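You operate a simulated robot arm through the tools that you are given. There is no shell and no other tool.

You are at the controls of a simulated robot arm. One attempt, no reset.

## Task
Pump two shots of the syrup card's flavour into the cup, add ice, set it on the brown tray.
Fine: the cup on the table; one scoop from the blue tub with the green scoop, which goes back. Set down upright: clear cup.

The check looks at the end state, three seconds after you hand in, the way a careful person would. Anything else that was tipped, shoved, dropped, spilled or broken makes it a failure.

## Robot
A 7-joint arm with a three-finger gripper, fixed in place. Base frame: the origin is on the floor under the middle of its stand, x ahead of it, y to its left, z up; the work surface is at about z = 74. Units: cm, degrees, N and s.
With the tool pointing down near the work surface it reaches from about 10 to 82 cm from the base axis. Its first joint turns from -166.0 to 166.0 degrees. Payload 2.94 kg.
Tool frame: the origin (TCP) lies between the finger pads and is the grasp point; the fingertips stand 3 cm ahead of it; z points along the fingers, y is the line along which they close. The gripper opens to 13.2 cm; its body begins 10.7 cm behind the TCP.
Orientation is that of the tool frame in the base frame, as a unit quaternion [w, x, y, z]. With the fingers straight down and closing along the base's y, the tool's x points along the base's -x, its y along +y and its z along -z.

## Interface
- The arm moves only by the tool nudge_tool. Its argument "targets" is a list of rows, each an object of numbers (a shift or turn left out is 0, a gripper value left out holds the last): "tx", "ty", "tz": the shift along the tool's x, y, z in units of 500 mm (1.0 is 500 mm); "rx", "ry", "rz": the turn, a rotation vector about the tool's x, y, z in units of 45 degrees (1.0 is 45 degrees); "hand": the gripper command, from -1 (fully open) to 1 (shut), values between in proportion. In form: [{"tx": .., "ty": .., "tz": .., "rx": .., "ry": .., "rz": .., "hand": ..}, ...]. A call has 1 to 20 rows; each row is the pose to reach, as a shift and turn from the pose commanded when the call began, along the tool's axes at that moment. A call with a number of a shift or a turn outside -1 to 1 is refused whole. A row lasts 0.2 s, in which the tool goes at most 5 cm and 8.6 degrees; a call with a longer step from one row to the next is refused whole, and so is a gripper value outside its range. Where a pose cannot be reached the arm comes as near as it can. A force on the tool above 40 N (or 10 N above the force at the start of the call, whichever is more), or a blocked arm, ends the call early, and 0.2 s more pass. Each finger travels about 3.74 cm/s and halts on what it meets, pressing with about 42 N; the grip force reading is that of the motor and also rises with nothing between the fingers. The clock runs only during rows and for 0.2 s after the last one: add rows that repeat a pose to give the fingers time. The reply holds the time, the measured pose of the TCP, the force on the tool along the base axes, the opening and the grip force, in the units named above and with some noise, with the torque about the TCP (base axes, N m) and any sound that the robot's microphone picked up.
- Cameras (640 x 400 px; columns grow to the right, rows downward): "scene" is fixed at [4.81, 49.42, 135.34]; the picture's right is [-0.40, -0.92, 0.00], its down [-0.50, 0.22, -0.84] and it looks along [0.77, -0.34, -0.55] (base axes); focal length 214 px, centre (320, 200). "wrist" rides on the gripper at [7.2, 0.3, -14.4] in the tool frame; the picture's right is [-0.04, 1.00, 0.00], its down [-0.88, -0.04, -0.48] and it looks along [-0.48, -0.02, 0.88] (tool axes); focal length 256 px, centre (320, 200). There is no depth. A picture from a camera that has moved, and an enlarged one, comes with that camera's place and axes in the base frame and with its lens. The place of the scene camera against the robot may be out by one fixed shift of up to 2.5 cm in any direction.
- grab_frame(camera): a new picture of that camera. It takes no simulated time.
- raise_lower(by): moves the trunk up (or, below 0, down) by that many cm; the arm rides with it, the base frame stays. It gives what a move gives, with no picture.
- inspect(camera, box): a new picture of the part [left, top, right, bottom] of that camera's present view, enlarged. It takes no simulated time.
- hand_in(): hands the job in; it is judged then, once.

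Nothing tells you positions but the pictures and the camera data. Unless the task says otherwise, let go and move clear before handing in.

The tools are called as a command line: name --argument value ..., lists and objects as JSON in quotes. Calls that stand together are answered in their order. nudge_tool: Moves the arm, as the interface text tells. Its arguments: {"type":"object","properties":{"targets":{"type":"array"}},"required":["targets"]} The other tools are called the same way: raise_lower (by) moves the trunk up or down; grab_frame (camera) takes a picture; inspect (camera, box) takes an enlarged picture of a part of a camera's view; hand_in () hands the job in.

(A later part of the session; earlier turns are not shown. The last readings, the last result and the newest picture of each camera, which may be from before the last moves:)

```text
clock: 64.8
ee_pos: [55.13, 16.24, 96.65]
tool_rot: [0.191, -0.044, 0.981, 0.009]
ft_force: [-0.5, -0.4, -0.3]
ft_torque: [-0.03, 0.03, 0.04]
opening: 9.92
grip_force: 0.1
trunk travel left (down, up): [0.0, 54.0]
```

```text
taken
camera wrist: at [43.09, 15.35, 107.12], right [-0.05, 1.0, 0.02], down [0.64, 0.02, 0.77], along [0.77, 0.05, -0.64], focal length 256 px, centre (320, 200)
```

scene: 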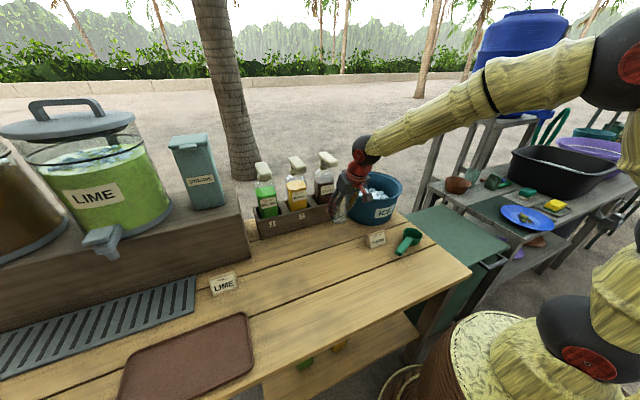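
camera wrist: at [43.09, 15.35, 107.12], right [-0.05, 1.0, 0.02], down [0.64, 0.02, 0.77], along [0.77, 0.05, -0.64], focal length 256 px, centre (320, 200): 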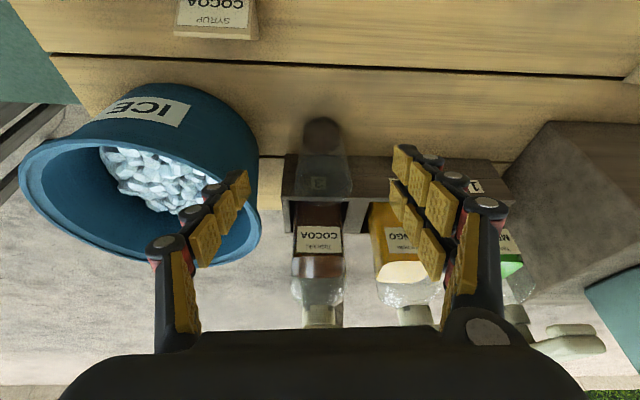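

nudge_tool --targets '[{"tx": 0.03, "tz": 0.0752}, {"tx": 0.06, "tz": 0.1504}, {"tx": 0.09, "tz": 0.2256}, {"tx": 0.1203, "tz": 0.3008}, {"tx": 0.1203, "tz": 0.3008}, {"tx": 0.069, "tz": 0.3214}, {"tx": 0.017, "ty": -0.001, "tz": 0.342}, {"tx": -0.034, "ty": -0.001, "tz": 0.3627}, {"tx": -0.0858, "ty": -0.002, "tz": 0.3834}, {"tx": -0.0858, "ty": -0.002, "tz": 0.3834}]'

inspect --camera "wrist" --box '[160, 60, 480, 280]'

inspect --camera "scene" --box '[300, 140, 400, 240]'

```text
clock: 67.0
ee_pos: [66.36, 17.16, 80.53]
tool_rot: [0.19, -0.044, 0.981, 0.009]
ft_force: [1.2, -0.2, -1.9]
ft_torque: [-0.02, 0.02, 0.0]
opening: 9.88
grip_force: 0.1
trunk travel left (down, up): [0.0, 54.0]
```

```text
1.82 times, centred on (320, 170) of wrist
camera zoom: at [54.26, 16.33, 91.08], right [-0.05, 1.0, 0.02], down [0.64, 0.02, 0.77], along [0.77, 0.05, -0.64], focal length 465 px, centre (320, 254)
```

zoom: 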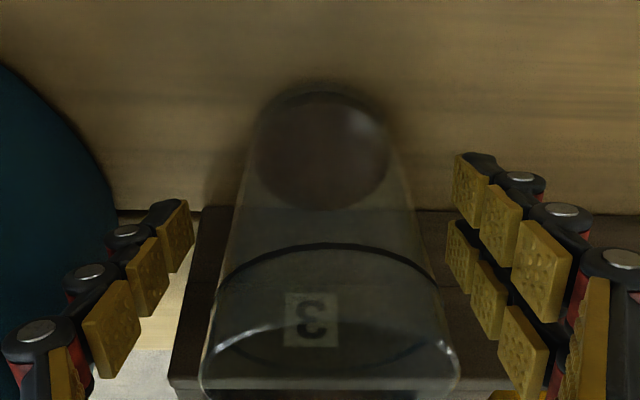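

```text
4.00 times, centred on (350, 190) of scene
camera zoom: at [4.81, 49.42, 135.34], right [-0.4, -0.92, 0.0], down [-0.5, 0.22, -0.84], along [0.77, -0.34, -0.55], focal length 858 px, centre (200, 240)
```

zoom: 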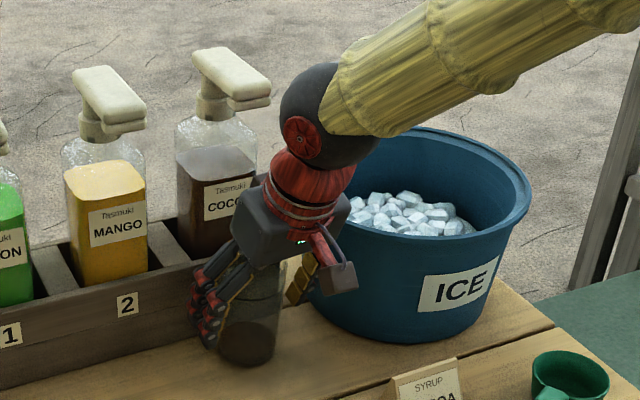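

The open hand is around the cup again. I'll grip it now.

nudge_tool --targets '[{"hand": 0.3}, {"hand": 0.3}, {"hand": 0.3}, {"hand": 0.3}, {"hand": 0.3}, {"hand": 0.3}]'

```text
clock: 68.3
ee_pos: [66.32, 17.19, 80.46]
tool_rot: [0.191, -0.044, 0.981, 0.009]
ft_force: [-0.3, 0.2, 1.1]
ft_torque: [-0.08, 0.03, -0.02]
opening: 6.63
grip_force: 42.1
trunk travel left (down, up): [0.0, 54.0]
```

nudge_tool --targets '[{"tx": -0.0045, "tz": -0.0112}, {"tx": -0.0089, "tz": -0.0223}, {"tx": 0.0391, "tz": -0.0415}, {"tx": 0.0871, "tz": -0.0607}, {"tx": 0.1351, "tz": -0.0799}, {"tx": 0.1831, "tz": -0.0991}, {"tx": 0.1801, "ty": 0.0365, "tz": -0.0979}, {"tx": 0.1772, "ty": 0.0731, "tz": -0.0968}, {"tx": 0.1742, "ty": 0.1096, "tz": -0.0956}, {"tx": 0.1742, "ty": 0.1096, "tz": -0.0956}]'

grab_frame --camera "scene"

```text
clock: 70.5
ee_pos: [55.88, 21.66, 81.7]
tool_rot: [0.19, -0.044, 0.981, 0.009]
ft_force: [0.4, 0.0, 0.5]
ft_torque: [0.01, -0.01, 0.0]
opening: 6.6
grip_force: 42.0
trunk travel left (down, up): [0.0, 54.0]
```

```text
taken
```

scene: 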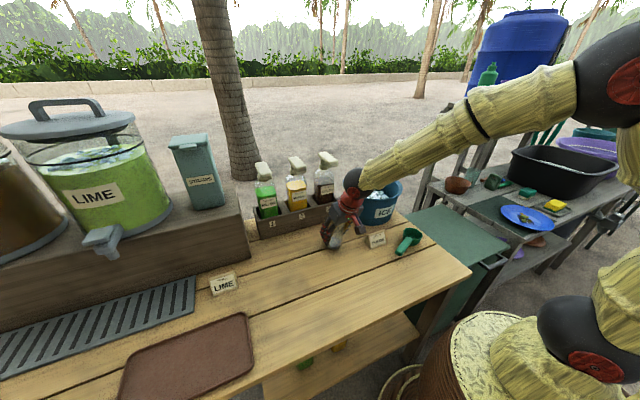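

nudge_tool --targets '[{"tx": 0.0046, "tz": 0.0116}, {"tx": 0.0091, "tz": 0.0228}, {"tx": 0.0091, "tz": 0.0228}]'

```text
clock: 71.3
ee_pos: [55.91, 21.78, 80.5]
tool_rot: [0.191, -0.043, 0.981, 0.009]
ft_force: [-1.0, -0.4, 4.5]
ft_torque: [-0.12, 0.05, -0.02]
opening: 6.62
grip_force: 41.4
trunk travel left (down, up): [0.0, 54.0]
```

nudge_tool --targets '[{"hand": -0.1}, {"hand": -0.2}, {"hand": -0.35}, {"hand": -0.5}, {"hand": -0.6}, {"hand": -0.6}, {"hand": -0.6}]'

grab_frame --camera "wrist"

inspect --camera "scene" --box '[280, 180, 400, 270]'

```text
clock: 73.0
ee_pos: [55.97, 21.7, 80.47]
tool_rot: [0.19, -0.044, 0.981, 0.008]
ft_force: [0.4, 0.7, 0.5]
ft_torque: [-0.01, 0.0, 0.01]
opening: 10.56
grip_force: 0.1
trunk travel left (down, up): [0.0, 54.0]
```

```text
taken
camera wrist: at [43.87, 20.88, 91.05], right [-0.05, 1.0, 0.02], down [0.64, 0.02, 0.77], along [0.77, 0.05, -0.64], focal length 256 px, centre (320, 200)
```

wrist: 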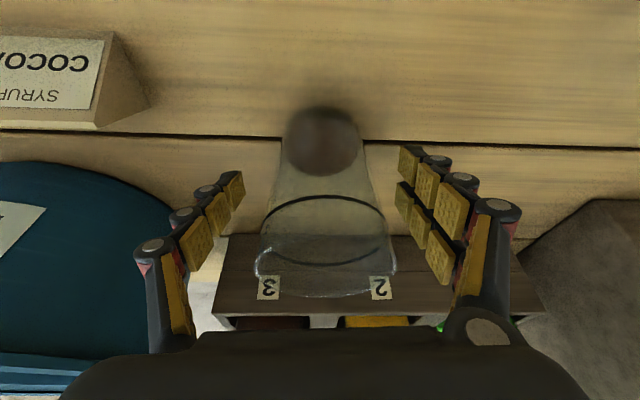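

```text
4.44 times, centred on (340, 225) of scene
camera zoom: at [4.81, 49.42, 135.34], right [-0.4, -0.92, 0.0], down [-0.5, 0.22, -0.84], along [0.77, -0.34, -0.55], focal length 953 px, centre (231, 89)
```

zoom: 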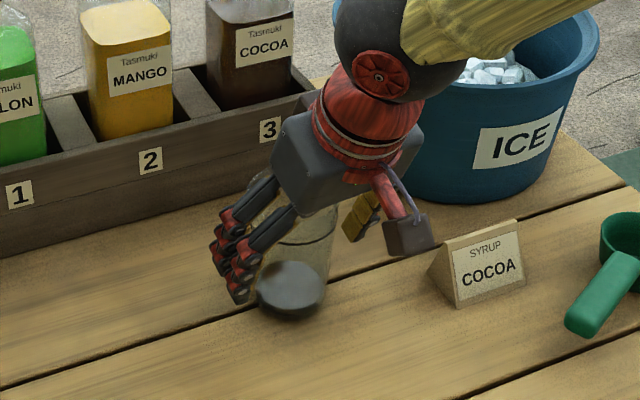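

The cup now stands on open table at about (56.7, 21.9). I'll back away and up, then look at the scoop.

nudge_tool --targets '[{"tx": 0.03, "tz": -0.012}, {"tx": 0.075, "tz": -0.03}, {"tx": 0.12, "tz": -0.048}, {"tx": 0.165, "tz": -0.066}, {"tx": 0.204, "tz": -0.082}, {"tx": 0.175, "tz": -0.155}, {"tx": 0.145, "tz": -0.23}, {"tx": 0.115, "tz": -0.305}, {"tx": 0.085, "tz": -0.38}, {"tx": 0.056, "tz": -0.453}, {"tx": 0.056, "tz": -0.453}]'

grab_frame --camera "wrist"

grab_frame --camera "scene"

```text
clock: 75.3
ee_pos: [44.75, 20.59, 100.42]
tool_rot: [0.19, -0.043, 0.981, 0.008]
ft_force: [-0.1, -0.3, -0.1]
ft_torque: [0.02, -0.01, 0.02]
opening: 10.56
grip_force: 0.0
trunk travel left (down, up): [0.0, 54.0]
```

```text
taken
camera wrist: at [32.74, 19.8, 110.97], right [-0.05, 1.0, 0.02], down [0.64, 0.02, 0.77], along [0.77, 0.05, -0.64], focal length 256 px, centre (320, 200)
```

wrist: 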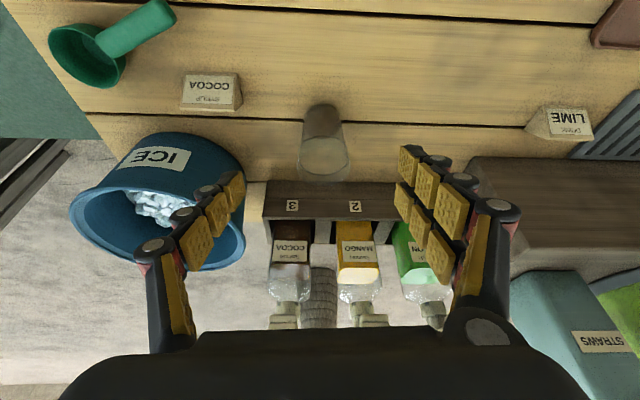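

```text
taken
```

scene: 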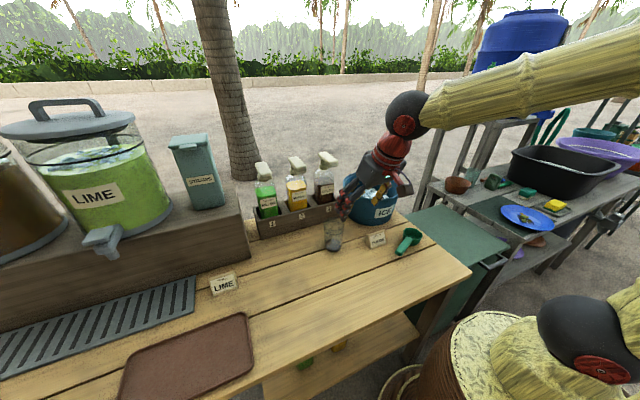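

nudge_tool --targets '[{"tx": 0.0084, "ty": -0.0676, "tz": -0.0198, "rx": 0.0034, "ry": 0.081, "rz": 0.018}, {"tx": 0.0167, "ty": -0.1352, "tz": -0.0397, "rx": 0.0068, "ry": 0.162, "rz": 0.037}, {"tx": 0.0251, "ty": -0.2028, "tz": -0.0595, "rx": 0.0102, "ry": 0.244, "rz": 0.055}, {"tx": 0.0335, "ty": -0.2704, "tz": -0.0793, "rx": 0.0137, "ry": 0.325, "rz": 0.073}, {"tx": 0.0418, "ty": -0.338, "tz": -0.0992, "rx": 0.0171, "ry": 0.406, "rz": 0.092}, {"tx": 0.0502, "ty": -0.4056, "tz": -0.119, "rx": 0.0205, "ry": 0.487, "rz": 0.11}, {"tx": 0.0502, "ty": -0.4056, "tz": -0.119, "rx": 0.0205, "ry": 0.487, "rz": 0.11}]'

grab_frame --camera "wrist"

```text
clock: 77.0
ee_pos: [42.04, -0.08, 105.12]
tool_rot: [0.0, 0.0, 1.0, 0.001]
ft_force: [0.6, 1.0, -1.1]
ft_torque: [0.03, 0.01, -0.01]
opening: 10.57
grip_force: 0.0
trunk travel left (down, up): [0.0, 54.0]
```

```text
taken
camera wrist: at [34.83, 0.22, 119.38], right [0.04, 1.0, 0.0], down [0.88, -0.04, 0.48], along [0.48, -0.02, -0.88], focal length 256 px, centre (320, 200)
```

wrist: 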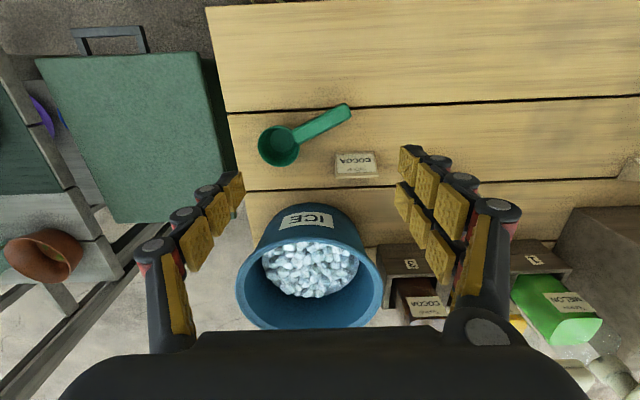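

inspect --camera "wrist" --box '[240, 80, 400, 200]'

inspect --camera "wrist" --box '[220, 190, 400, 335]'

inspect --camera "scene" --box '[340, 165, 460, 265]'

```text
3.33 times, centred on (320, 140) of wrist
camera zoom: at [34.83, 0.22, 119.38], right [0.04, 1.0, 0.0], down [0.88, -0.04, 0.48], along [0.48, -0.02, -0.88], focal length 853 px, centre (320, 400)
```

zoom: 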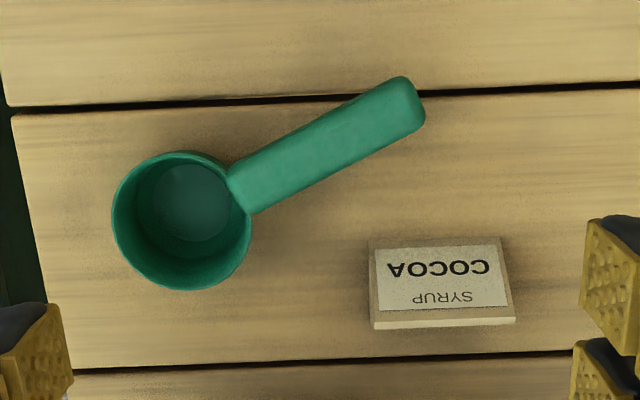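

```text
2.76 times, centred on (310, 262) of wrist
camera zoom: at [34.83, 0.22, 119.38], right [0.04, 1.0, 0.0], down [0.88, -0.04, 0.48], along [0.48, -0.02, -0.88], focal length 706 px, centre (348, 28)
```

zoom: 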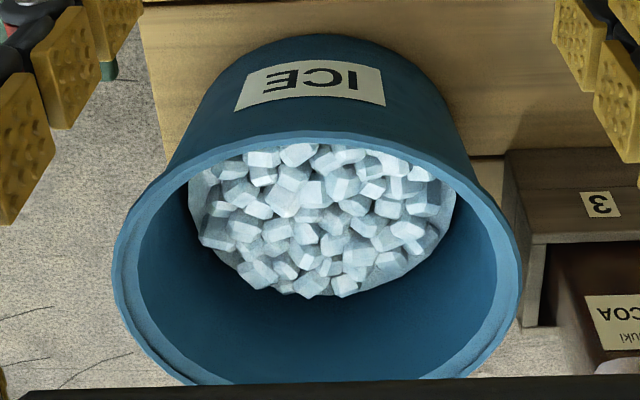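

```text
4.00 times, centred on (400, 215) of scene
camera zoom: at [4.81, 49.42, 135.34], right [-0.4, -0.92, 0.0], down [-0.5, 0.22, -0.84], along [0.77, -0.34, -0.55], focal length 858 px, centre (0, 140)
```

zoom: 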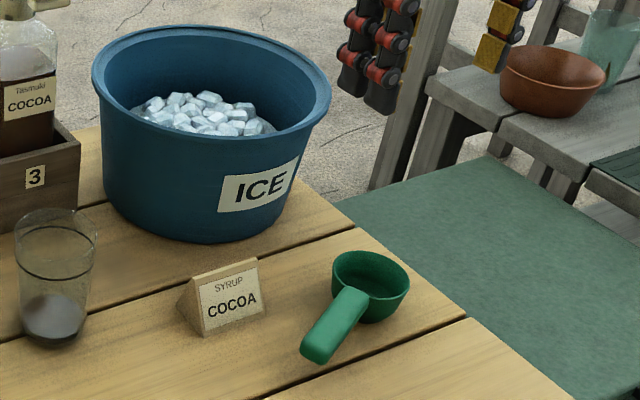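

The scoop's handle runs from about (45.5, -3.9) at the bowl to (41.7, 4.1) at its end, with its top at z ≈ 78; the bowl centre is at (47, -7.1). I'll turn the hand across the handle and narrow the opening so as not to touch the card.

nudge_tool --targets '[{"tx": -0.006, "ty": 0.003, "tz": 0.025, "rz": 0.17, "hand": 0.2}, {"tx": -0.012, "ty": 0.006, "tz": 0.05, "rz": 0.34, "hand": 0.2}, {"tx": -0.018, "ty": 0.009, "tz": 0.075, "rz": 0.52, "hand": 0.2}, {"tx": -0.024, "ty": 0.0116, "tz": 0.1, "rz": 0.7, "hand": 0.2}, {"tx": -0.024, "ty": 0.0116, "tz": 0.1, "rz": 0.7, "hand": 0.2}]'

nudge_tool --targets '[{"rz": 0.18}, {"rz": 0.36}, {"rz": 0.54}, {"rz": 0.707}, {"rz": 0.707}]'

grab_frame --camera "wrist"

grab_frame --camera "scene"

```text
clock: 78.2
ee_pos: [43.31, 0.69, 99.95]
tool_rot: [0.0, 0.271, 0.963, 0.001]
ft_force: [0.3, -0.2, -0.2]
ft_torque: [-0.07, 0.0, -0.02]
opening: 5.28
grip_force: 0.1
trunk travel left (down, up): [0.0, 54.0]
```

```text
clock: 79.3
ee_pos: [43.35, 0.68, 100.14]
tool_rot: [0.0, 0.524, 0.852, 0.0]
ft_force: [-0.4, -0.5, 0.3]
ft_torque: [-0.01, -0.01, -0.01]
opening: 5.3
grip_force: 0.0
trunk travel left (down, up): [0.0, 54.0]
```

```text
taken
camera wrist: at [40.35, 7.17, 114.32], right [0.91, 0.41, 0.0], down [0.36, -0.8, 0.47], along [0.2, -0.43, -0.88], focal length 256 px, centre (320, 200)
```

wrist: 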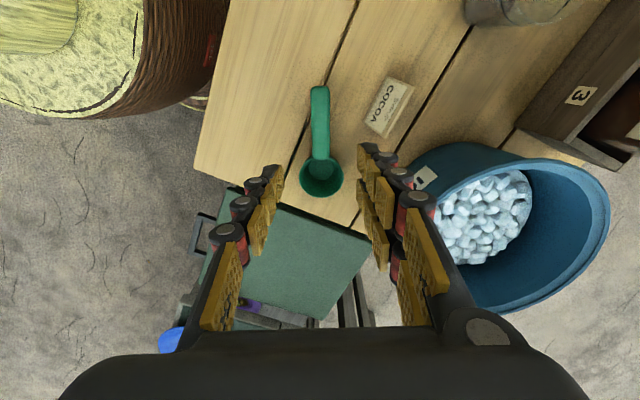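

```text
taken
```

scene: 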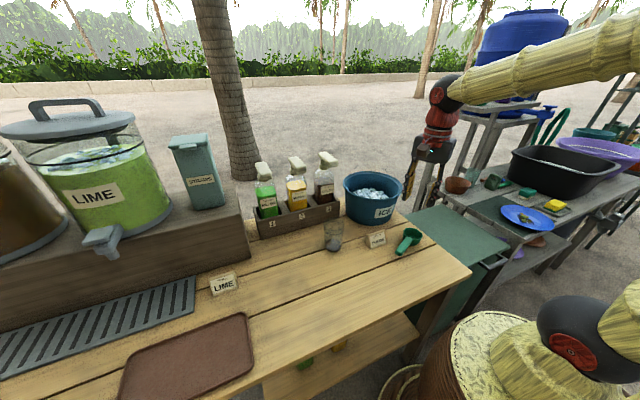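

inspect --camera "wrist" --box '[260, 70, 420, 210]'

```text
2.86 times, centred on (340, 140) of wrist
camera zoom: at [40.35, 7.17, 114.32], right [0.91, 0.41, 0.0], down [0.36, -0.8, 0.47], along [0.2, -0.43, -0.88], focal length 731 px, centre (263, 371)
```

zoom: 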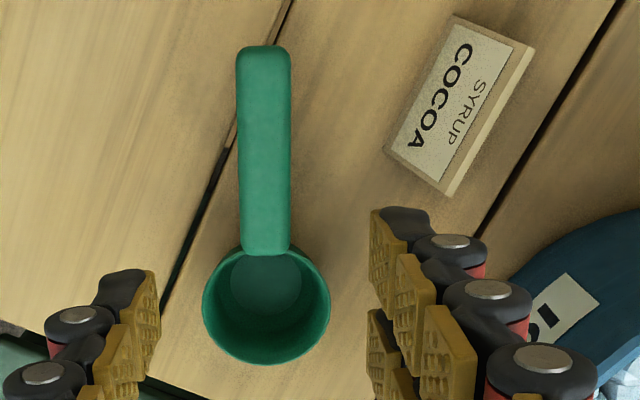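

nudge_tool --targets '[{"tz": 0.08}, {"tz": 0.16}, {"tz": 0.24}, {"tz": 0.31}, {"tz": 0.37}, {"tz": 0.41}, {"tz": 0.436}, {"tz": 0.436}]'

grab_frame --camera "wrist"

inspect --camera "scene" --box '[360, 190, 480, 280]'

```text
clock: 81.2
ee_pos: [43.43, 0.61, 78.14]
tool_rot: [-0.001, 0.523, 0.852, 0.0]
ft_force: [0.3, 0.5, 1.1]
ft_torque: [-0.02, -0.01, 0.0]
opening: 5.28
grip_force: 0.2
trunk travel left (down, up): [0.0, 54.0]
```

```text
taken
camera wrist: at [40.35, 7.21, 92.53], right [0.91, 0.41, 0.0], down [0.36, -0.8, 0.47], along [0.2, -0.43, -0.88], focal length 256 px, centre (320, 200)
```

wrist: 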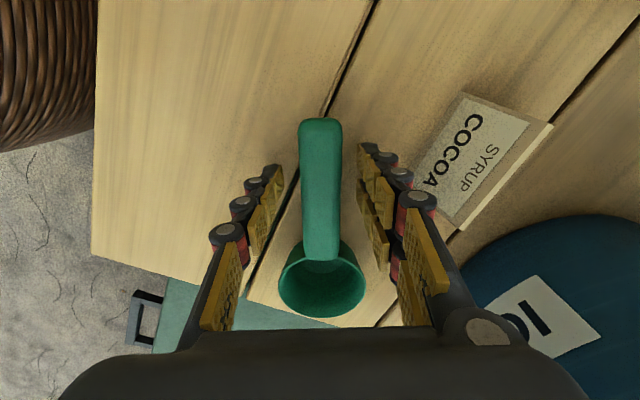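

```text
4.44 times, centred on (420, 235) of scene
camera zoom: at [4.81, 49.42, 135.34], right [-0.4, -0.92, 0.0], down [-0.5, 0.22, -0.84], along [0.77, -0.34, -0.55], focal length 953 px, centre (-124, 44)
```

zoom: 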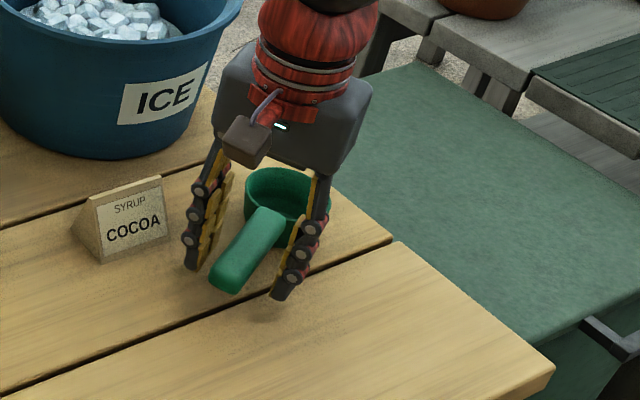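

The handle is centred between the fingers, clear of the card and table. I'll close on it.

nudge_tool --targets '[{"hand": 0.5}, {"hand": 0.8}, {"hand": 0.9}, {"hand": 0.9}, {"hand": 0.9}, {"hand": 0.9}]'

grab_frame --camera "wrist"

```text
clock: 82.5
ee_pos: [43.31, 0.78, 78.26]
tool_rot: [-0.001, 0.524, 0.852, 0.001]
ft_force: [0.1, 0.5, 0.2]
ft_torque: [0.06, 0.0, -0.04]
opening: 2.44
grip_force: 42.0
trunk travel left (down, up): [0.0, 54.0]
```

```text
taken
camera wrist: at [40.35, 7.21, 92.54], right [0.91, 0.41, 0.0], down [0.36, -0.8, 0.47], along [0.2, -0.43, -0.88], focal length 256 px, centre (320, 200)
```

wrist: 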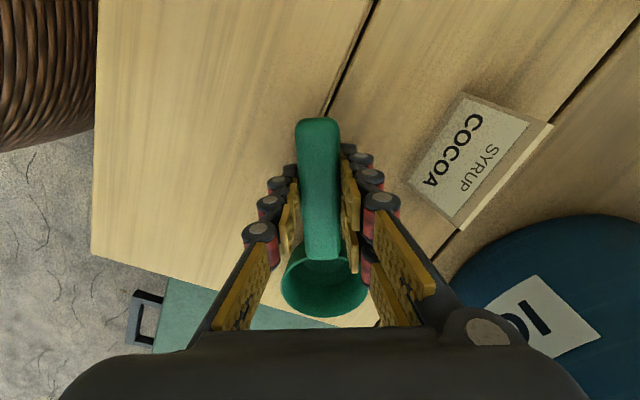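

The scoop is held (opening 2.4 cm). I'll lift it straight up and then swing it round towards the ice tub, with the bowl leading.

nudge_tool --targets '[{"tz": -0.04}, {"tz": -0.12}, {"tz": -0.2}, {"tz": -0.28}, {"tz": -0.36}, {"tz": -0.44}, {"tz": -0.52}, {"tz": -0.52}]'

nudge_tool --targets '[{"rz": -0.18}, {"rz": -0.36}, {"rz": -0.54}, {"rz": -0.7}, {"rz": -0.7}]'

nudge_tool --targets '[{"rz": -0.18}, {"rz": -0.36}, {"rz": -0.54}, {"rz": -0.707}, {"rz": -0.707}]'

grab_frame --camera "wrist"

grab_frame --camera "scene"

```text
clock: 84.3
ee_pos: [43.39, 0.69, 104.33]
tool_rot: [-0.001, 0.524, 0.852, 0.001]
ft_force: [0.2, -0.5, -0.8]
ft_torque: [0.05, 0.01, -0.01]
opening: 2.43
grip_force: 42.0
trunk travel left (down, up): [0.0, 54.0]
```

```text
clock: 85.5
ee_pos: [43.38, 0.69, 104.12]
tool_rot: [0.0, 0.273, 0.962, 0.001]
ft_force: [0.7, 0.1, -0.8]
ft_torque: [0.01, 0.04, 0.01]
opening: 2.44
grip_force: 41.9
trunk travel left (down, up): [0.0, 54.0]
```

```text
clock: 86.8
ee_pos: [43.41, 0.67, 104.25]
tool_rot: [0.0, -0.001, 1.0, 0.001]
ft_force: [0.0, 0.3, -0.2]
ft_torque: [0.0, 0.08, 0.01]
opening: 2.41
grip_force: 41.9
trunk travel left (down, up): [0.0, 54.0]
```

```text
taken
camera wrist: at [36.13, 0.9, 118.54], right [0.04, 1.0, 0.0], down [0.88, -0.04, 0.48], along [0.48, -0.02, -0.88], focal length 256 px, centre (320, 200)
```

wrist: 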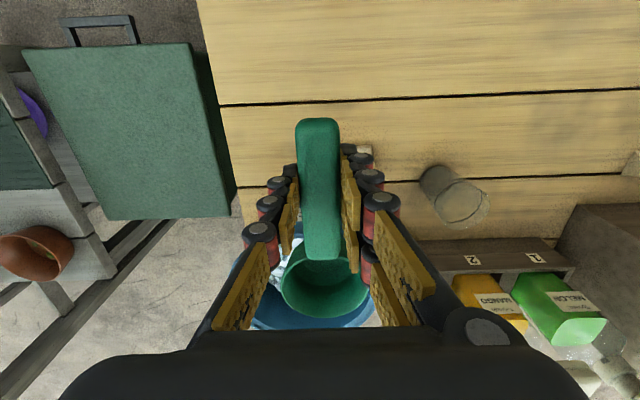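

```text
taken
```

scene: 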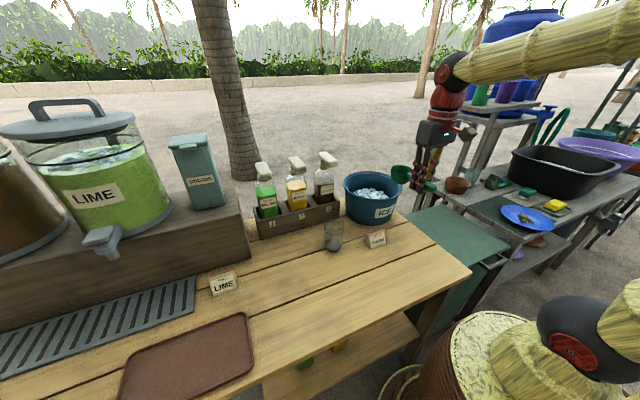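

The scoop is held level, with its bowl about 8.7 cm ahead of the grip. The tub centre is around (70.4, -3.6), its rim at z ≈ 87 and the ice surface at z ≈ 81. I'll carry the scoop over the tub, with the bowl pointing to the right and outwards.

nudge_tool --targets '[{"tx": -0.072, "ty": 0.0173, "rz": 0.111}, {"tx": -0.143, "ty": 0.0347, "rz": 0.222}, {"tx": -0.215, "ty": 0.052, "rz": 0.333}, {"tx": -0.287, "ty": 0.0693, "rz": 0.444}, {"tx": -0.358, "ty": 0.0867, "rz": 0.556}, {"tx": -0.43, "ty": 0.104, "rz": 0.667}, {"tx": -0.43, "ty": 0.104, "rz": 0.667}]'

nudge_tool --targets '[{"rz": 0.167}, {"rz": 0.333}, {"rz": 0.5}, {"rz": 0.667}, {"rz": 0.667}]'

grab_frame --camera "wrist"

grab_frame --camera "scene"

```text
clock: 88.3
ee_pos: [65.0, 5.9, 104.05]
tool_rot: [-0.001, 0.259, 0.966, 0.0]
ft_force: [-0.1, 0.7, -1.4]
ft_torque: [0.0, 0.08, 0.01]
opening: 2.45
grip_force: 41.5
trunk travel left (down, up): [0.0, 54.0]
```

```text
clock: 89.5
ee_pos: [64.96, 5.8, 104.33]
tool_rot: [-0.001, 0.501, 0.866, 0.0]
ft_force: [-0.5, 0.5, -0.5]
ft_torque: [0.08, 0.07, 0.0]
opening: 2.45
grip_force: 41.9
trunk travel left (down, up): [0.0, 54.0]
```

```text
taken
camera wrist: at [61.52, 12.25, 118.53], right [0.89, 0.46, 0.0], down [0.41, -0.78, 0.47], along [0.22, -0.42, -0.88], focal length 256 px, centre (320, 200)
```

wrist: 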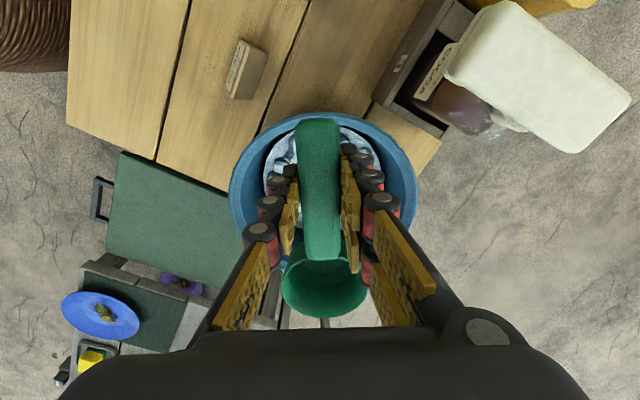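

```text
taken
```

scene: 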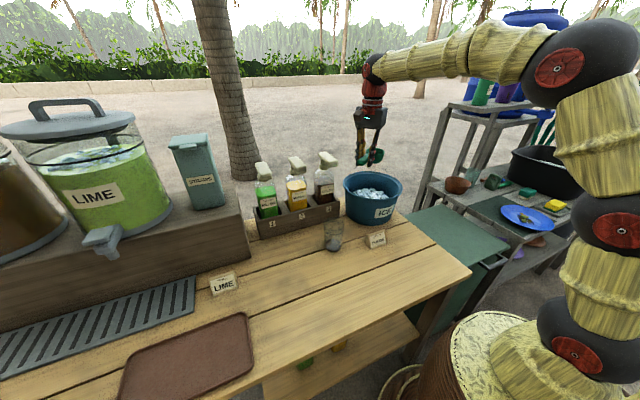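

The tub measures as centred at (70.4, -3.6) with an inner rim radius of about 12. I'll tip the scoop nose-down while lowering to just above the rim.

nudge_tool --targets '[{"tz": 0.031, "ry": 0.167}, {"tz": 0.062, "ry": 0.333}, {"tz": 0.093, "ry": 0.5}, {"tz": 0.124, "ry": 0.667}, {"tz": 0.155, "ry": 0.833}, {"tz": 0.18, "ry": 1.0}, {"tz": 0.18, "ry": 1.0}]'

grab_frame --camera "wrist"

inspect --camera "scene" --box '[320, 110, 440, 230]'

```text
clock: 91.2
ee_pos: [64.87, 5.79, 95.23]
tool_rot: [-0.332, 0.461, 0.8, 0.192]
ft_force: [0.9, -1.2, -1.7]
ft_torque: [0.07, 0.04, -0.03]
opening: 2.43
grip_force: 42.5
trunk travel left (down, up): [0.0, 54.0]
```

```text
taken
camera wrist: at [67.67, 1.56, 110.41], right [0.88, 0.47, -0.03], down [0.45, -0.85, -0.29], along [-0.16, 0.24, -0.96], focal length 256 px, centre (320, 200)
```

wrist: 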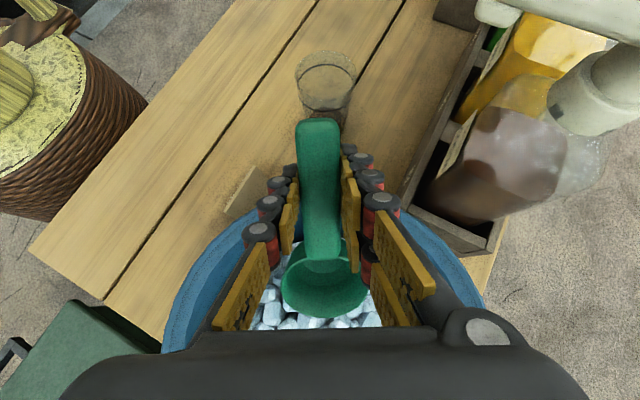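

```text
3.33 times, centred on (380, 170) of scene
camera zoom: at [4.81, 49.42, 135.34], right [-0.4, -0.92, 0.0], down [-0.5, 0.22, -0.84], along [0.77, -0.34, -0.55], focal length 715 px, centre (120, 300)
```

zoom: 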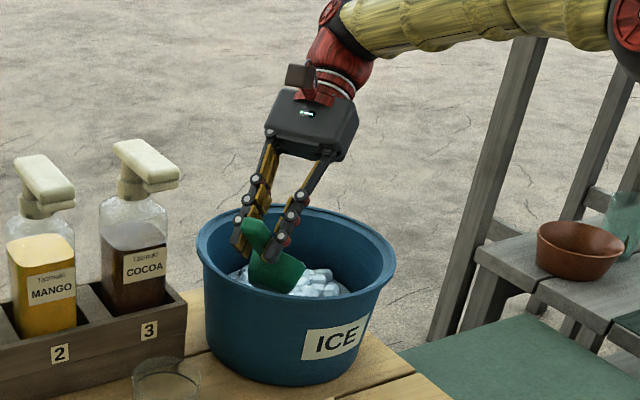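

nudge_tool --targets '[{"tx": -0.025, "tz": 0.025}, {"tx": -0.05, "tz": 0.05}, {"tx": -0.07, "tz": 0.07}, {"tx": -0.0834, "tz": 0.0834}, {"tx": -0.0834, "tz": 0.0834}]'

inspect --camera "wrist" --box '[200, 180, 440, 340]'

inspect --camera "scene" --box '[340, 140, 420, 230]'

```text
clock: 91.9
ee_pos: [65.02, 5.84, 92.47]
tool_rot: [-0.326, 0.458, 0.803, 0.197]
ft_force: [-1.8, -5.1, 13.6]
ft_torque: [0.03, -0.16, 0.04]
opening: 2.44
grip_force: 42.0
trunk travel left (down, up): [0.0, 54.0]
stopped in row 3: the force on the tool passed its limit at 53 N (the readings are from after the stop); the commanded pose is now the measured one
```

```text
2.50 times, centred on (320, 260) of wrist
camera zoom: at [67.49, 1.47, 107.59], right [0.88, 0.47, -0.01], down [0.45, -0.85, -0.28], along [-0.14, 0.24, -0.96], focal length 640 px, centre (320, 50)
```

zoom: 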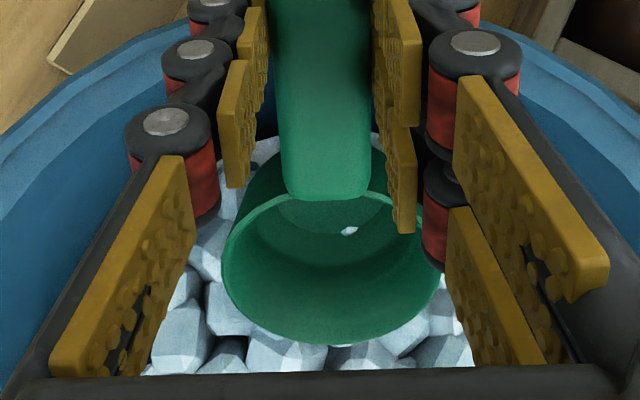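

```text
4.44 times, centred on (380, 185) of scene
camera zoom: at [4.81, 49.42, 135.34], right [-0.4, -0.92, 0.0], down [-0.5, 0.22, -0.84], along [0.77, -0.34, -0.55], focal length 953 px, centre (53, 267)
```

zoom: 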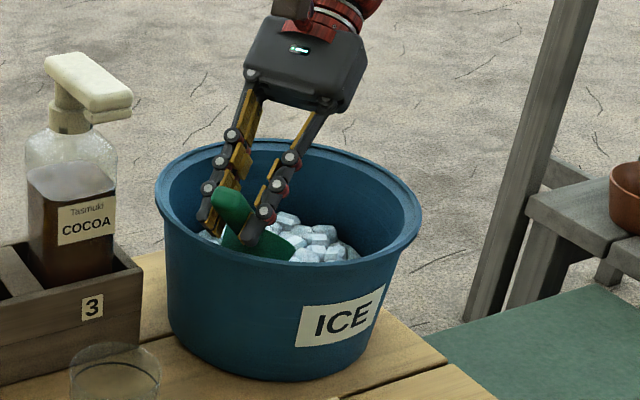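

The bowl met the ice and stopped, and something white is in the bowl. I'll look closely before continuing.

inspect --camera "wrist" --box '[270, 230, 380, 320]'

inspect --camera "scene" --box '[350, 160, 410, 220]'

```text
4.44 times, centred on (325, 275) of wrist
camera zoom: at [67.49, 1.47, 107.59], right [0.88, 0.47, -0.01], down [0.45, -0.85, -0.28], along [-0.14, 0.24, -0.96], focal length 1138 px, centre (298, -133)
```

zoom: 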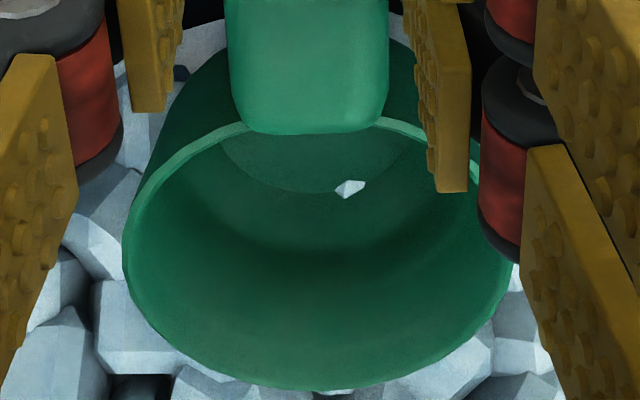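

```text
6.67 times, centred on (380, 190) of scene
camera zoom: at [4.81, 49.42, 135.34], right [-0.4, -0.92, 0.0], down [-0.5, 0.22, -0.84], along [0.77, -0.34, -0.55], focal length 1430 px, centre (-80, 267)
```

zoom: 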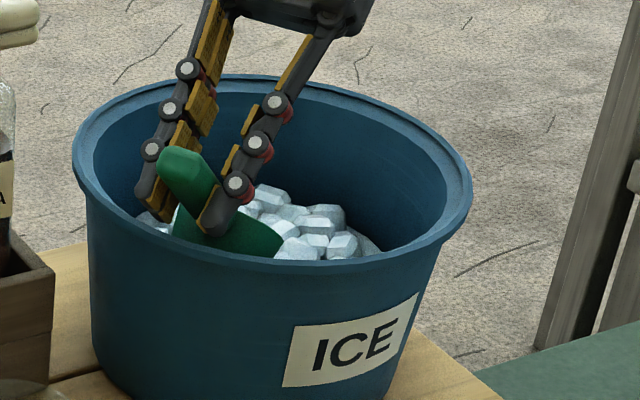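

nudge_tool --targets '[{"tx": -0.007, "tz": -0.007}, {"tx": -0.014, "tz": -0.014}, {"tx": -0.021, "tz": -0.021}, {"tx": -0.028, "tz": -0.028}, {"tx": -0.035, "tz": -0.035}, {"tx": -0.042, "tz": -0.042}, {"tx": -0.042, "tz": -0.042}]'

inspect --camera "wrist" --box '[200, 180, 440, 340]'

inspect --camera "scene" --box '[350, 160, 410, 220]'

```text
clock: 93.5
ee_pos: [66.38, 3.29, 92.03]
tool_rot: [-0.328, 0.459, 0.802, 0.197]
ft_force: [0.2, 0.8, -0.9]
ft_torque: [0.04, 0.06, -0.04]
opening: 2.43
grip_force: 42.1
trunk travel left (down, up): [0.0, 54.0]
```

```text
2.50 times, centred on (320, 260) of wrist
camera zoom: at [69.09, -1.03, 107.31], right [0.88, 0.47, -0.02], down [0.45, -0.85, -0.28], along [-0.15, 0.24, -0.96], focal length 640 px, centre (320, 50)
```

zoom: 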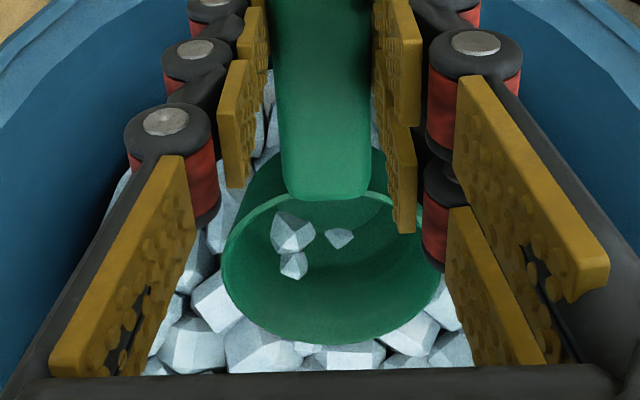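

```text
6.67 times, centred on (380, 190) of scene
camera zoom: at [4.81, 49.42, 135.34], right [-0.4, -0.92, 0.0], down [-0.5, 0.22, -0.84], along [0.77, -0.34, -0.55], focal length 1430 px, centre (-80, 267)
```

zoom: 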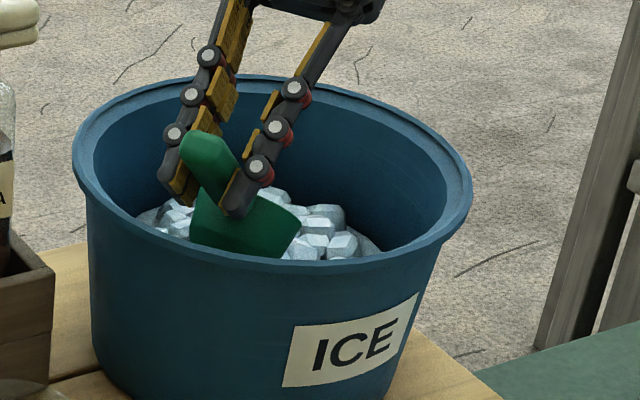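

The scoop slid forward with little force. I'll now push deeper and forward slowly and watch the force.

nudge_tool --targets '[{"tx": -0.009, "tz": 0.002}, {"tx": -0.018, "tz": 0.004}, {"tx": -0.027, "tz": 0.005}, {"tx": -0.035, "tz": 0.007}, {"tx": -0.044, "tz": 0.009}, {"tx": -0.053, "tz": 0.011}, {"tx": -0.062, "tz": 0.012}, {"tx": -0.0707, "tz": 0.0141}, {"tx": -0.0707, "tz": 0.0141}]'

inspect --camera "wrist" --box '[200, 180, 440, 340]'

inspect --camera "scene" --box '[350, 160, 410, 220]'

```text
clock: 95.5
ee_pos: [67.49, 1.57, 89.1]
tool_rot: [-0.328, 0.459, 0.802, 0.196]
ft_force: [0.0, -0.8, -1.2]
ft_torque: [0.0, 0.02, 0.01]
opening: 2.45
grip_force: 41.9
trunk travel left (down, up): [0.0, 54.0]
```

```text
2.50 times, centred on (320, 260) of wrist
camera zoom: at [70.1, -2.77, 104.31], right [0.88, 0.47, -0.02], down [0.45, -0.85, -0.28], along [-0.15, 0.24, -0.96], focal length 640 px, centre (320, 50)
```

zoom: 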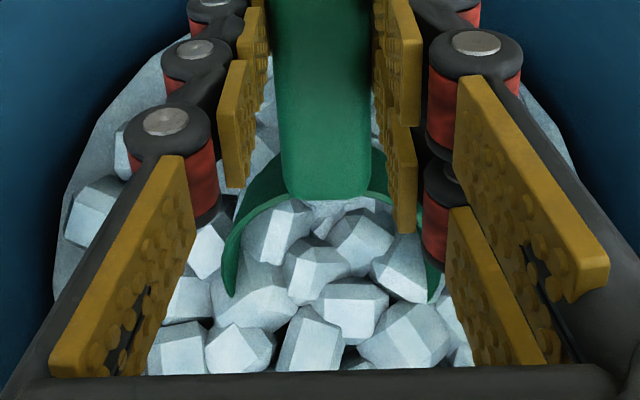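

```text
6.67 times, centred on (380, 190) of scene
camera zoom: at [4.81, 49.42, 135.34], right [-0.4, -0.92, 0.0], down [-0.5, 0.22, -0.84], along [0.77, -0.34, -0.55], focal length 1430 px, centre (-80, 267)
```

zoom: 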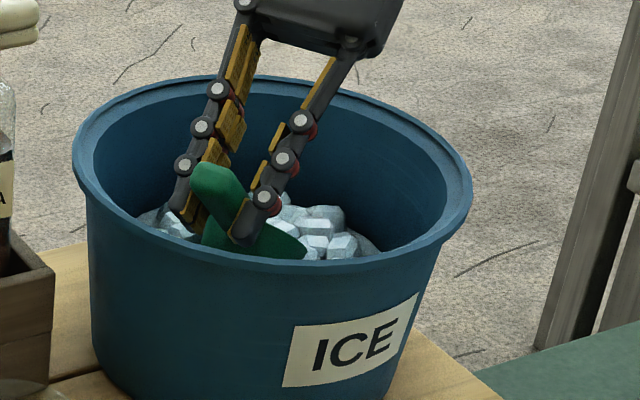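

The bowl now sits in the ice with almost no force; the earlier stop was probably a fingertip touching the tub rim, and the tub has not moved. I'll sweep forward while levelling the scoop.

nudge_tool --targets '[{"tx": -0.0104, "tz": 0.008, "ry": -0.083}, {"tx": -0.0207, "tz": 0.016, "ry": -0.167}, {"tx": -0.031, "tz": 0.024, "ry": -0.25}, {"tx": -0.0414, "tz": 0.0321, "ry": -0.333}, {"tx": -0.0524, "tz": 0.0353, "ry": -0.444}, {"tx": -0.0634, "tz": 0.0385, "ry": -0.556}, {"tx": -0.0743, "tz": 0.0416, "ry": -0.667}, {"tx": -0.0853, "tz": 0.0448, "ry": -0.778}, {"tx": -0.0853, "tz": 0.0448, "ry": -0.778}]'

grab_frame --camera "wrist"

inspect --camera "scene" --box '[350, 160, 410, 220]'

```text
clock: 97.5
ee_pos: [68.21, 0.41, 84.5]
tool_rot: [-0.071, 0.497, 0.863, 0.048]
ft_force: [0.5, -0.4, -1.1]
ft_torque: [0.08, 0.05, 0.01]
opening: 2.47
grip_force: 42.1
trunk travel left (down, up): [0.0, 54.0]
```

```text
taken
camera wrist: at [66.05, 4.43, 99.84], right [0.89, 0.46, 0.01], down [0.44, -0.84, 0.32], along [0.15, -0.28, -0.95], focal length 256 px, centre (320, 200)
```

wrist: 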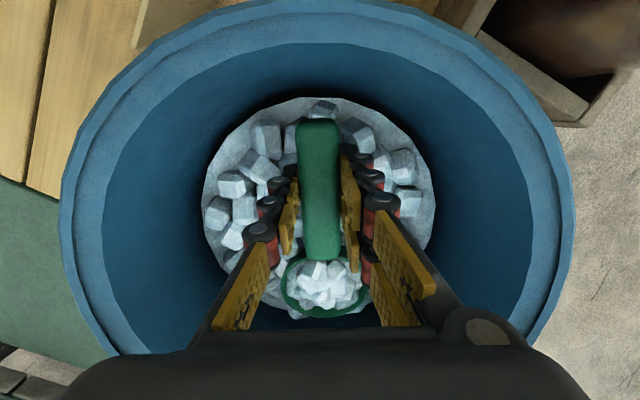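

```text
6.67 times, centred on (380, 190) of scene
camera zoom: at [4.81, 49.42, 135.34], right [-0.4, -0.92, 0.0], down [-0.5, 0.22, -0.84], along [0.77, -0.34, -0.55], focal length 1430 px, centre (-80, 267)
```

zoom: 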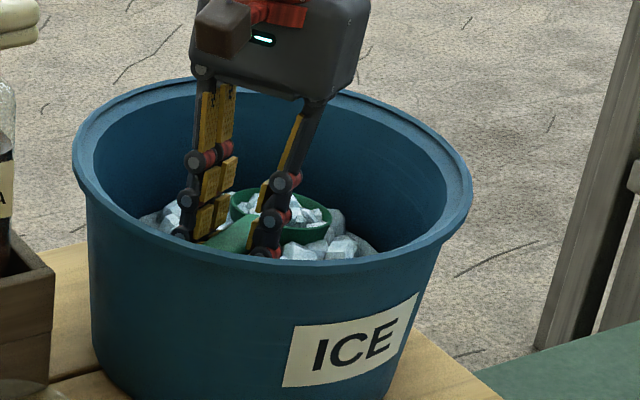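

The scoop now shows a heaped load of ice. I'll level it fully and lift it straight out of the tub.

nudge_tool --targets '[{"tx": 0.0052, "tz": -0.0296, "ry": -0.096}, {"tx": 0.0104, "tz": -0.0591, "ry": -0.193}, {"tx": 0.0191, "tz": -0.1083, "ry": -0.25}, {"tx": 0.0295, "tz": -0.1674, "ry": -0.25}, {"tx": 0.0417, "tz": -0.2364, "ry": -0.25}, {"tx": 0.0556, "tz": -0.3152, "ry": -0.25}, {"tx": 0.0695, "tz": -0.394, "ry": -0.25}, {"tx": 0.0695, "tz": -0.394, "ry": -0.25}]'

grab_frame --camera "wrist"

grab_frame --camera "scene"

```text
clock: 99.3
ee_pos: [67.94, 0.44, 104.6]
tool_rot: [0.014, 0.499, 0.867, -0.001]
ft_force: [-0.1, 0.2, -1.0]
ft_torque: [0.11, 0.06, -0.01]
opening: 2.44
grip_force: 42.0
trunk travel left (down, up): [0.0, 54.0]
```

```text
taken
camera wrist: at [64.33, 6.98, 118.72], right [0.89, 0.46, 0.01], down [0.4, -0.77, 0.5], along [0.24, -0.43, -0.87], focal length 256 px, centre (320, 200)
```

wrist: 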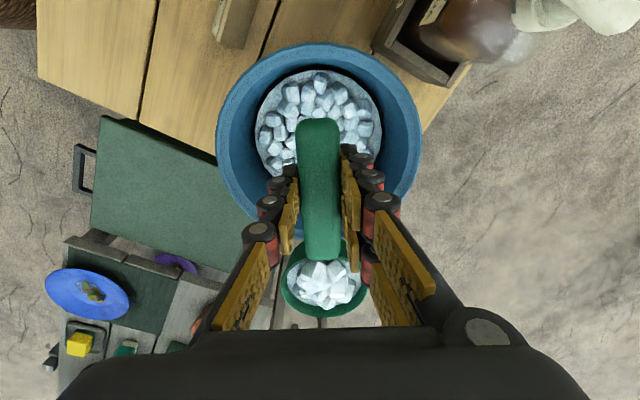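

```text
taken
```

scene: 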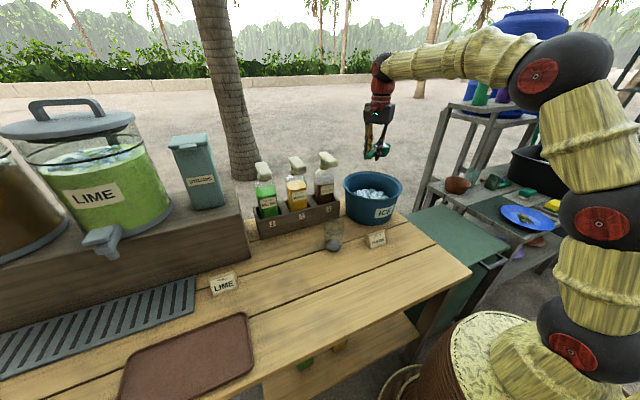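

The scoop is full and level above the tub. I'll carry it across to the cup, keeping it level and turning it so the bowl points straight outwards.

nudge_tool --targets '[{"tx": 0.04, "ty": -0.0055, "tz": -0.006, "rz": -0.1}, {"tx": 0.1, "ty": -0.014, "tz": -0.012, "rz": -0.22}, {"tx": 0.16, "ty": -0.022, "tz": -0.02, "rz": -0.34}, {"tx": 0.22, "ty": -0.03, "tz": -0.025, "rz": -0.46}, {"tx": 0.28, "ty": -0.038, "tz": -0.03, "rz": -0.58}, {"tx": 0.321, "ty": -0.044, "tz": -0.03, "rz": -0.667}, {"tx": 0.321, "ty": -0.044, "tz": -0.03, "rz": -0.667}]'

nudge_tool --targets '[{"tx": 0.037, "ty": 0.014, "rz": -0.1}, {"tx": 0.092, "ty": 0.035, "rz": -0.22}, {"tx": 0.148, "ty": 0.056, "rz": -0.34}, {"tx": 0.203, "ty": 0.077, "rz": -0.46}, {"tx": 0.258, "ty": 0.098, "rz": -0.58}, {"tx": 0.296, "ty": 0.113, "rz": -0.667}, {"tx": 0.296, "ty": 0.113, "rz": -0.667}]'

grab_frame --camera "wrist"

grab_frame --camera "scene"

```text
clock: 100.9
ee_pos: [58.13, 13.29, 105.65]
tool_rot: [0.013, 0.258, 0.966, -0.004]
ft_force: [0.3, -0.1, -2.1]
ft_torque: [0.04, 0.1, 0.01]
opening: 2.44
grip_force: 41.7
trunk travel left (down, up): [0.0, 54.0]
```

```text
clock: 102.5
ee_pos: [48.1, 25.45, 105.24]
tool_rot: [0.012, -0.002, 1.0, -0.006]
ft_force: [-0.7, 0.4, -0.9]
ft_torque: [-0.01, 0.1, 0.0]
opening: 2.46
grip_force: 41.4
trunk travel left (down, up): [0.0, 54.0]
```

```text
taken
camera wrist: at [40.41, 25.8, 119.28], right [0.04, 1.0, -0.01], down [0.87, -0.03, 0.5], along [0.5, -0.03, -0.87], focal length 256 px, centre (320, 200)
```

wrist: 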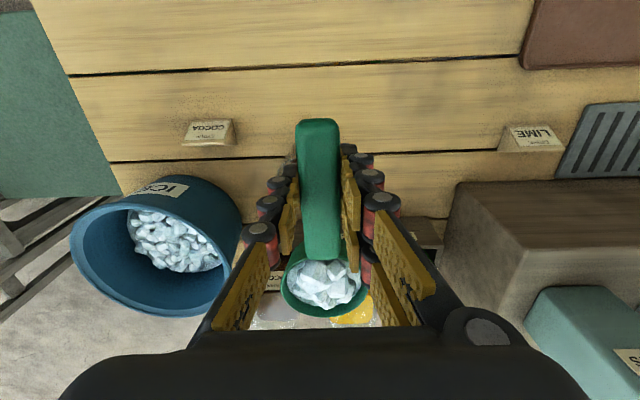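

```text
taken
```

scene: 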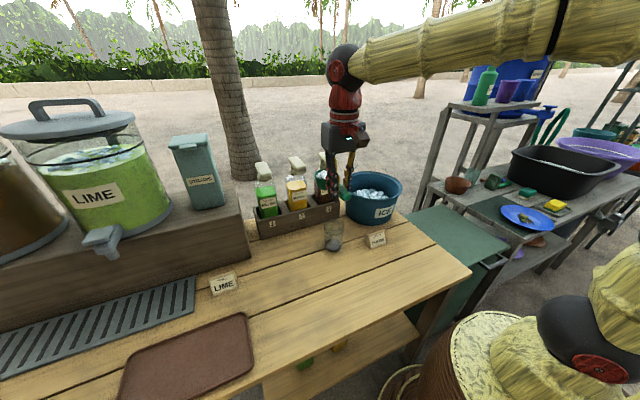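

inspect --camera "scene" --box '[316, 210, 348, 255]'

inspect --camera "scene" --box '[310, 120, 390, 210]'

```text
8.89 times, centred on (332, 232) of scene
camera zoom: at [4.81, 49.42, 135.34], right [-0.4, -0.92, 0.0], down [-0.5, 0.22, -0.84], along [0.77, -0.34, -0.55], focal length 1906 px, centre (213, -89)
```

zoom: 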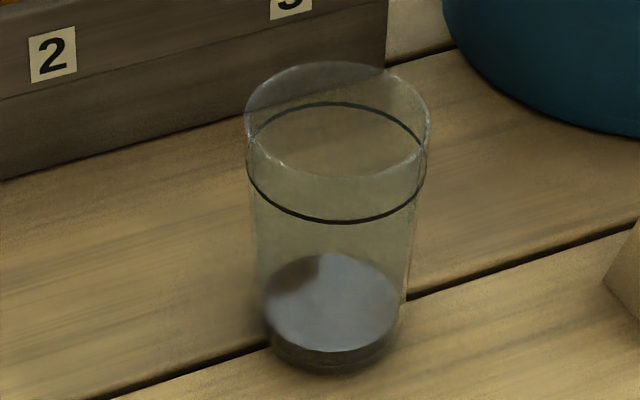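

```text
4.44 times, centred on (350, 165) of scene
camera zoom: at [4.81, 49.42, 135.34], right [-0.4, -0.92, 0.0], down [-0.5, 0.22, -0.84], along [0.77, -0.34, -0.55], focal length 953 px, centre (187, 356)
```

zoom: 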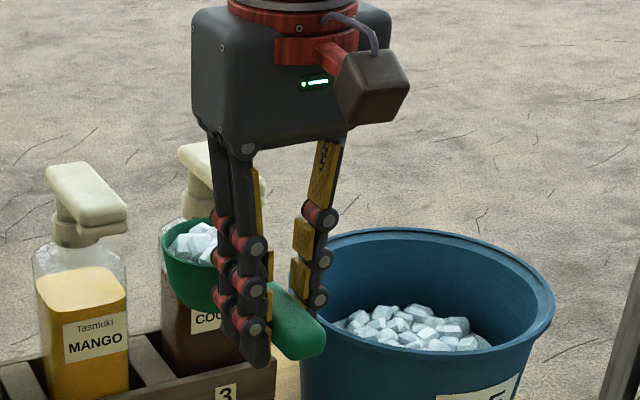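

The cup is confirmed at (56.8, 21.8), rim z ≈ 85. I'll lower the loaded scoop so its right-hand edge is above the cup.

nudge_tool --targets '[{"tx": 0.001, "ty": 0.001, "tz": 0.05}, {"tx": 0.003, "ty": 0.002, "tz": 0.11}, {"tx": 0.004, "ty": 0.003, "tz": 0.17}, {"tx": 0.005, "ty": 0.004, "tz": 0.23}, {"tx": 0.0066, "ty": 0.005, "tz": 0.274}, {"tx": 0.0066, "ty": 0.005, "tz": 0.274}]'

grab_frame --camera "wrist"

inspect --camera "scene" --box '[300, 170, 380, 260]'

```text
clock: 103.9
ee_pos: [48.1, 25.48, 91.52]
tool_rot: [0.013, -0.002, 1.0, -0.007]
ft_force: [0.3, 0.1, -1.0]
ft_torque: [-0.02, 0.13, 0.04]
opening: 2.48
grip_force: 42.2
trunk travel left (down, up): [0.0, 54.0]
```

```text
taken
camera wrist: at [40.46, 25.95, 105.6], right [0.04, 1.0, -0.01], down [0.87, -0.03, 0.5], along [0.5, -0.03, -0.87], focal length 256 px, centre (320, 200)
```

wrist: 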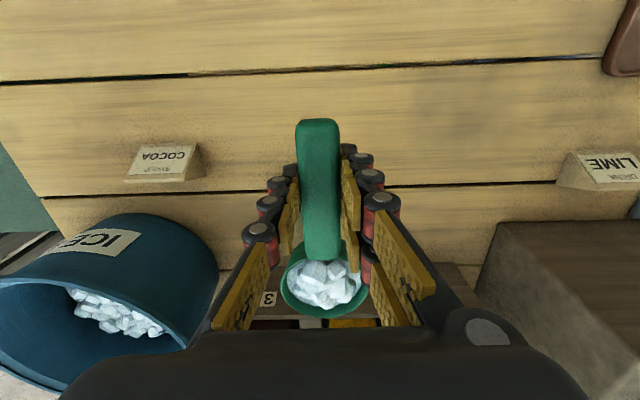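

```text
4.44 times, centred on (340, 215) of scene
camera zoom: at [4.81, 49.42, 135.34], right [-0.4, -0.92, 0.0], down [-0.5, 0.22, -0.84], along [0.77, -0.34, -0.55], focal length 953 px, centre (231, 133)
```

zoom: 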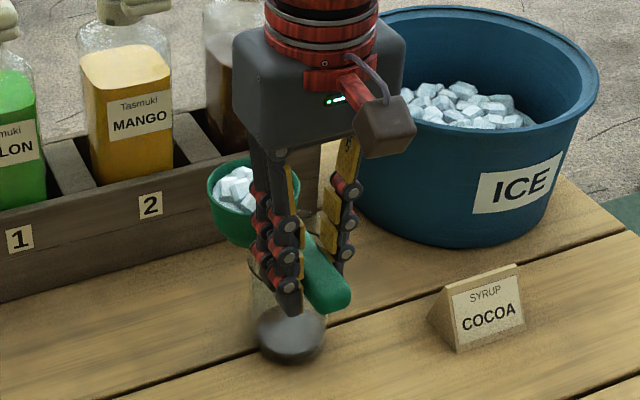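

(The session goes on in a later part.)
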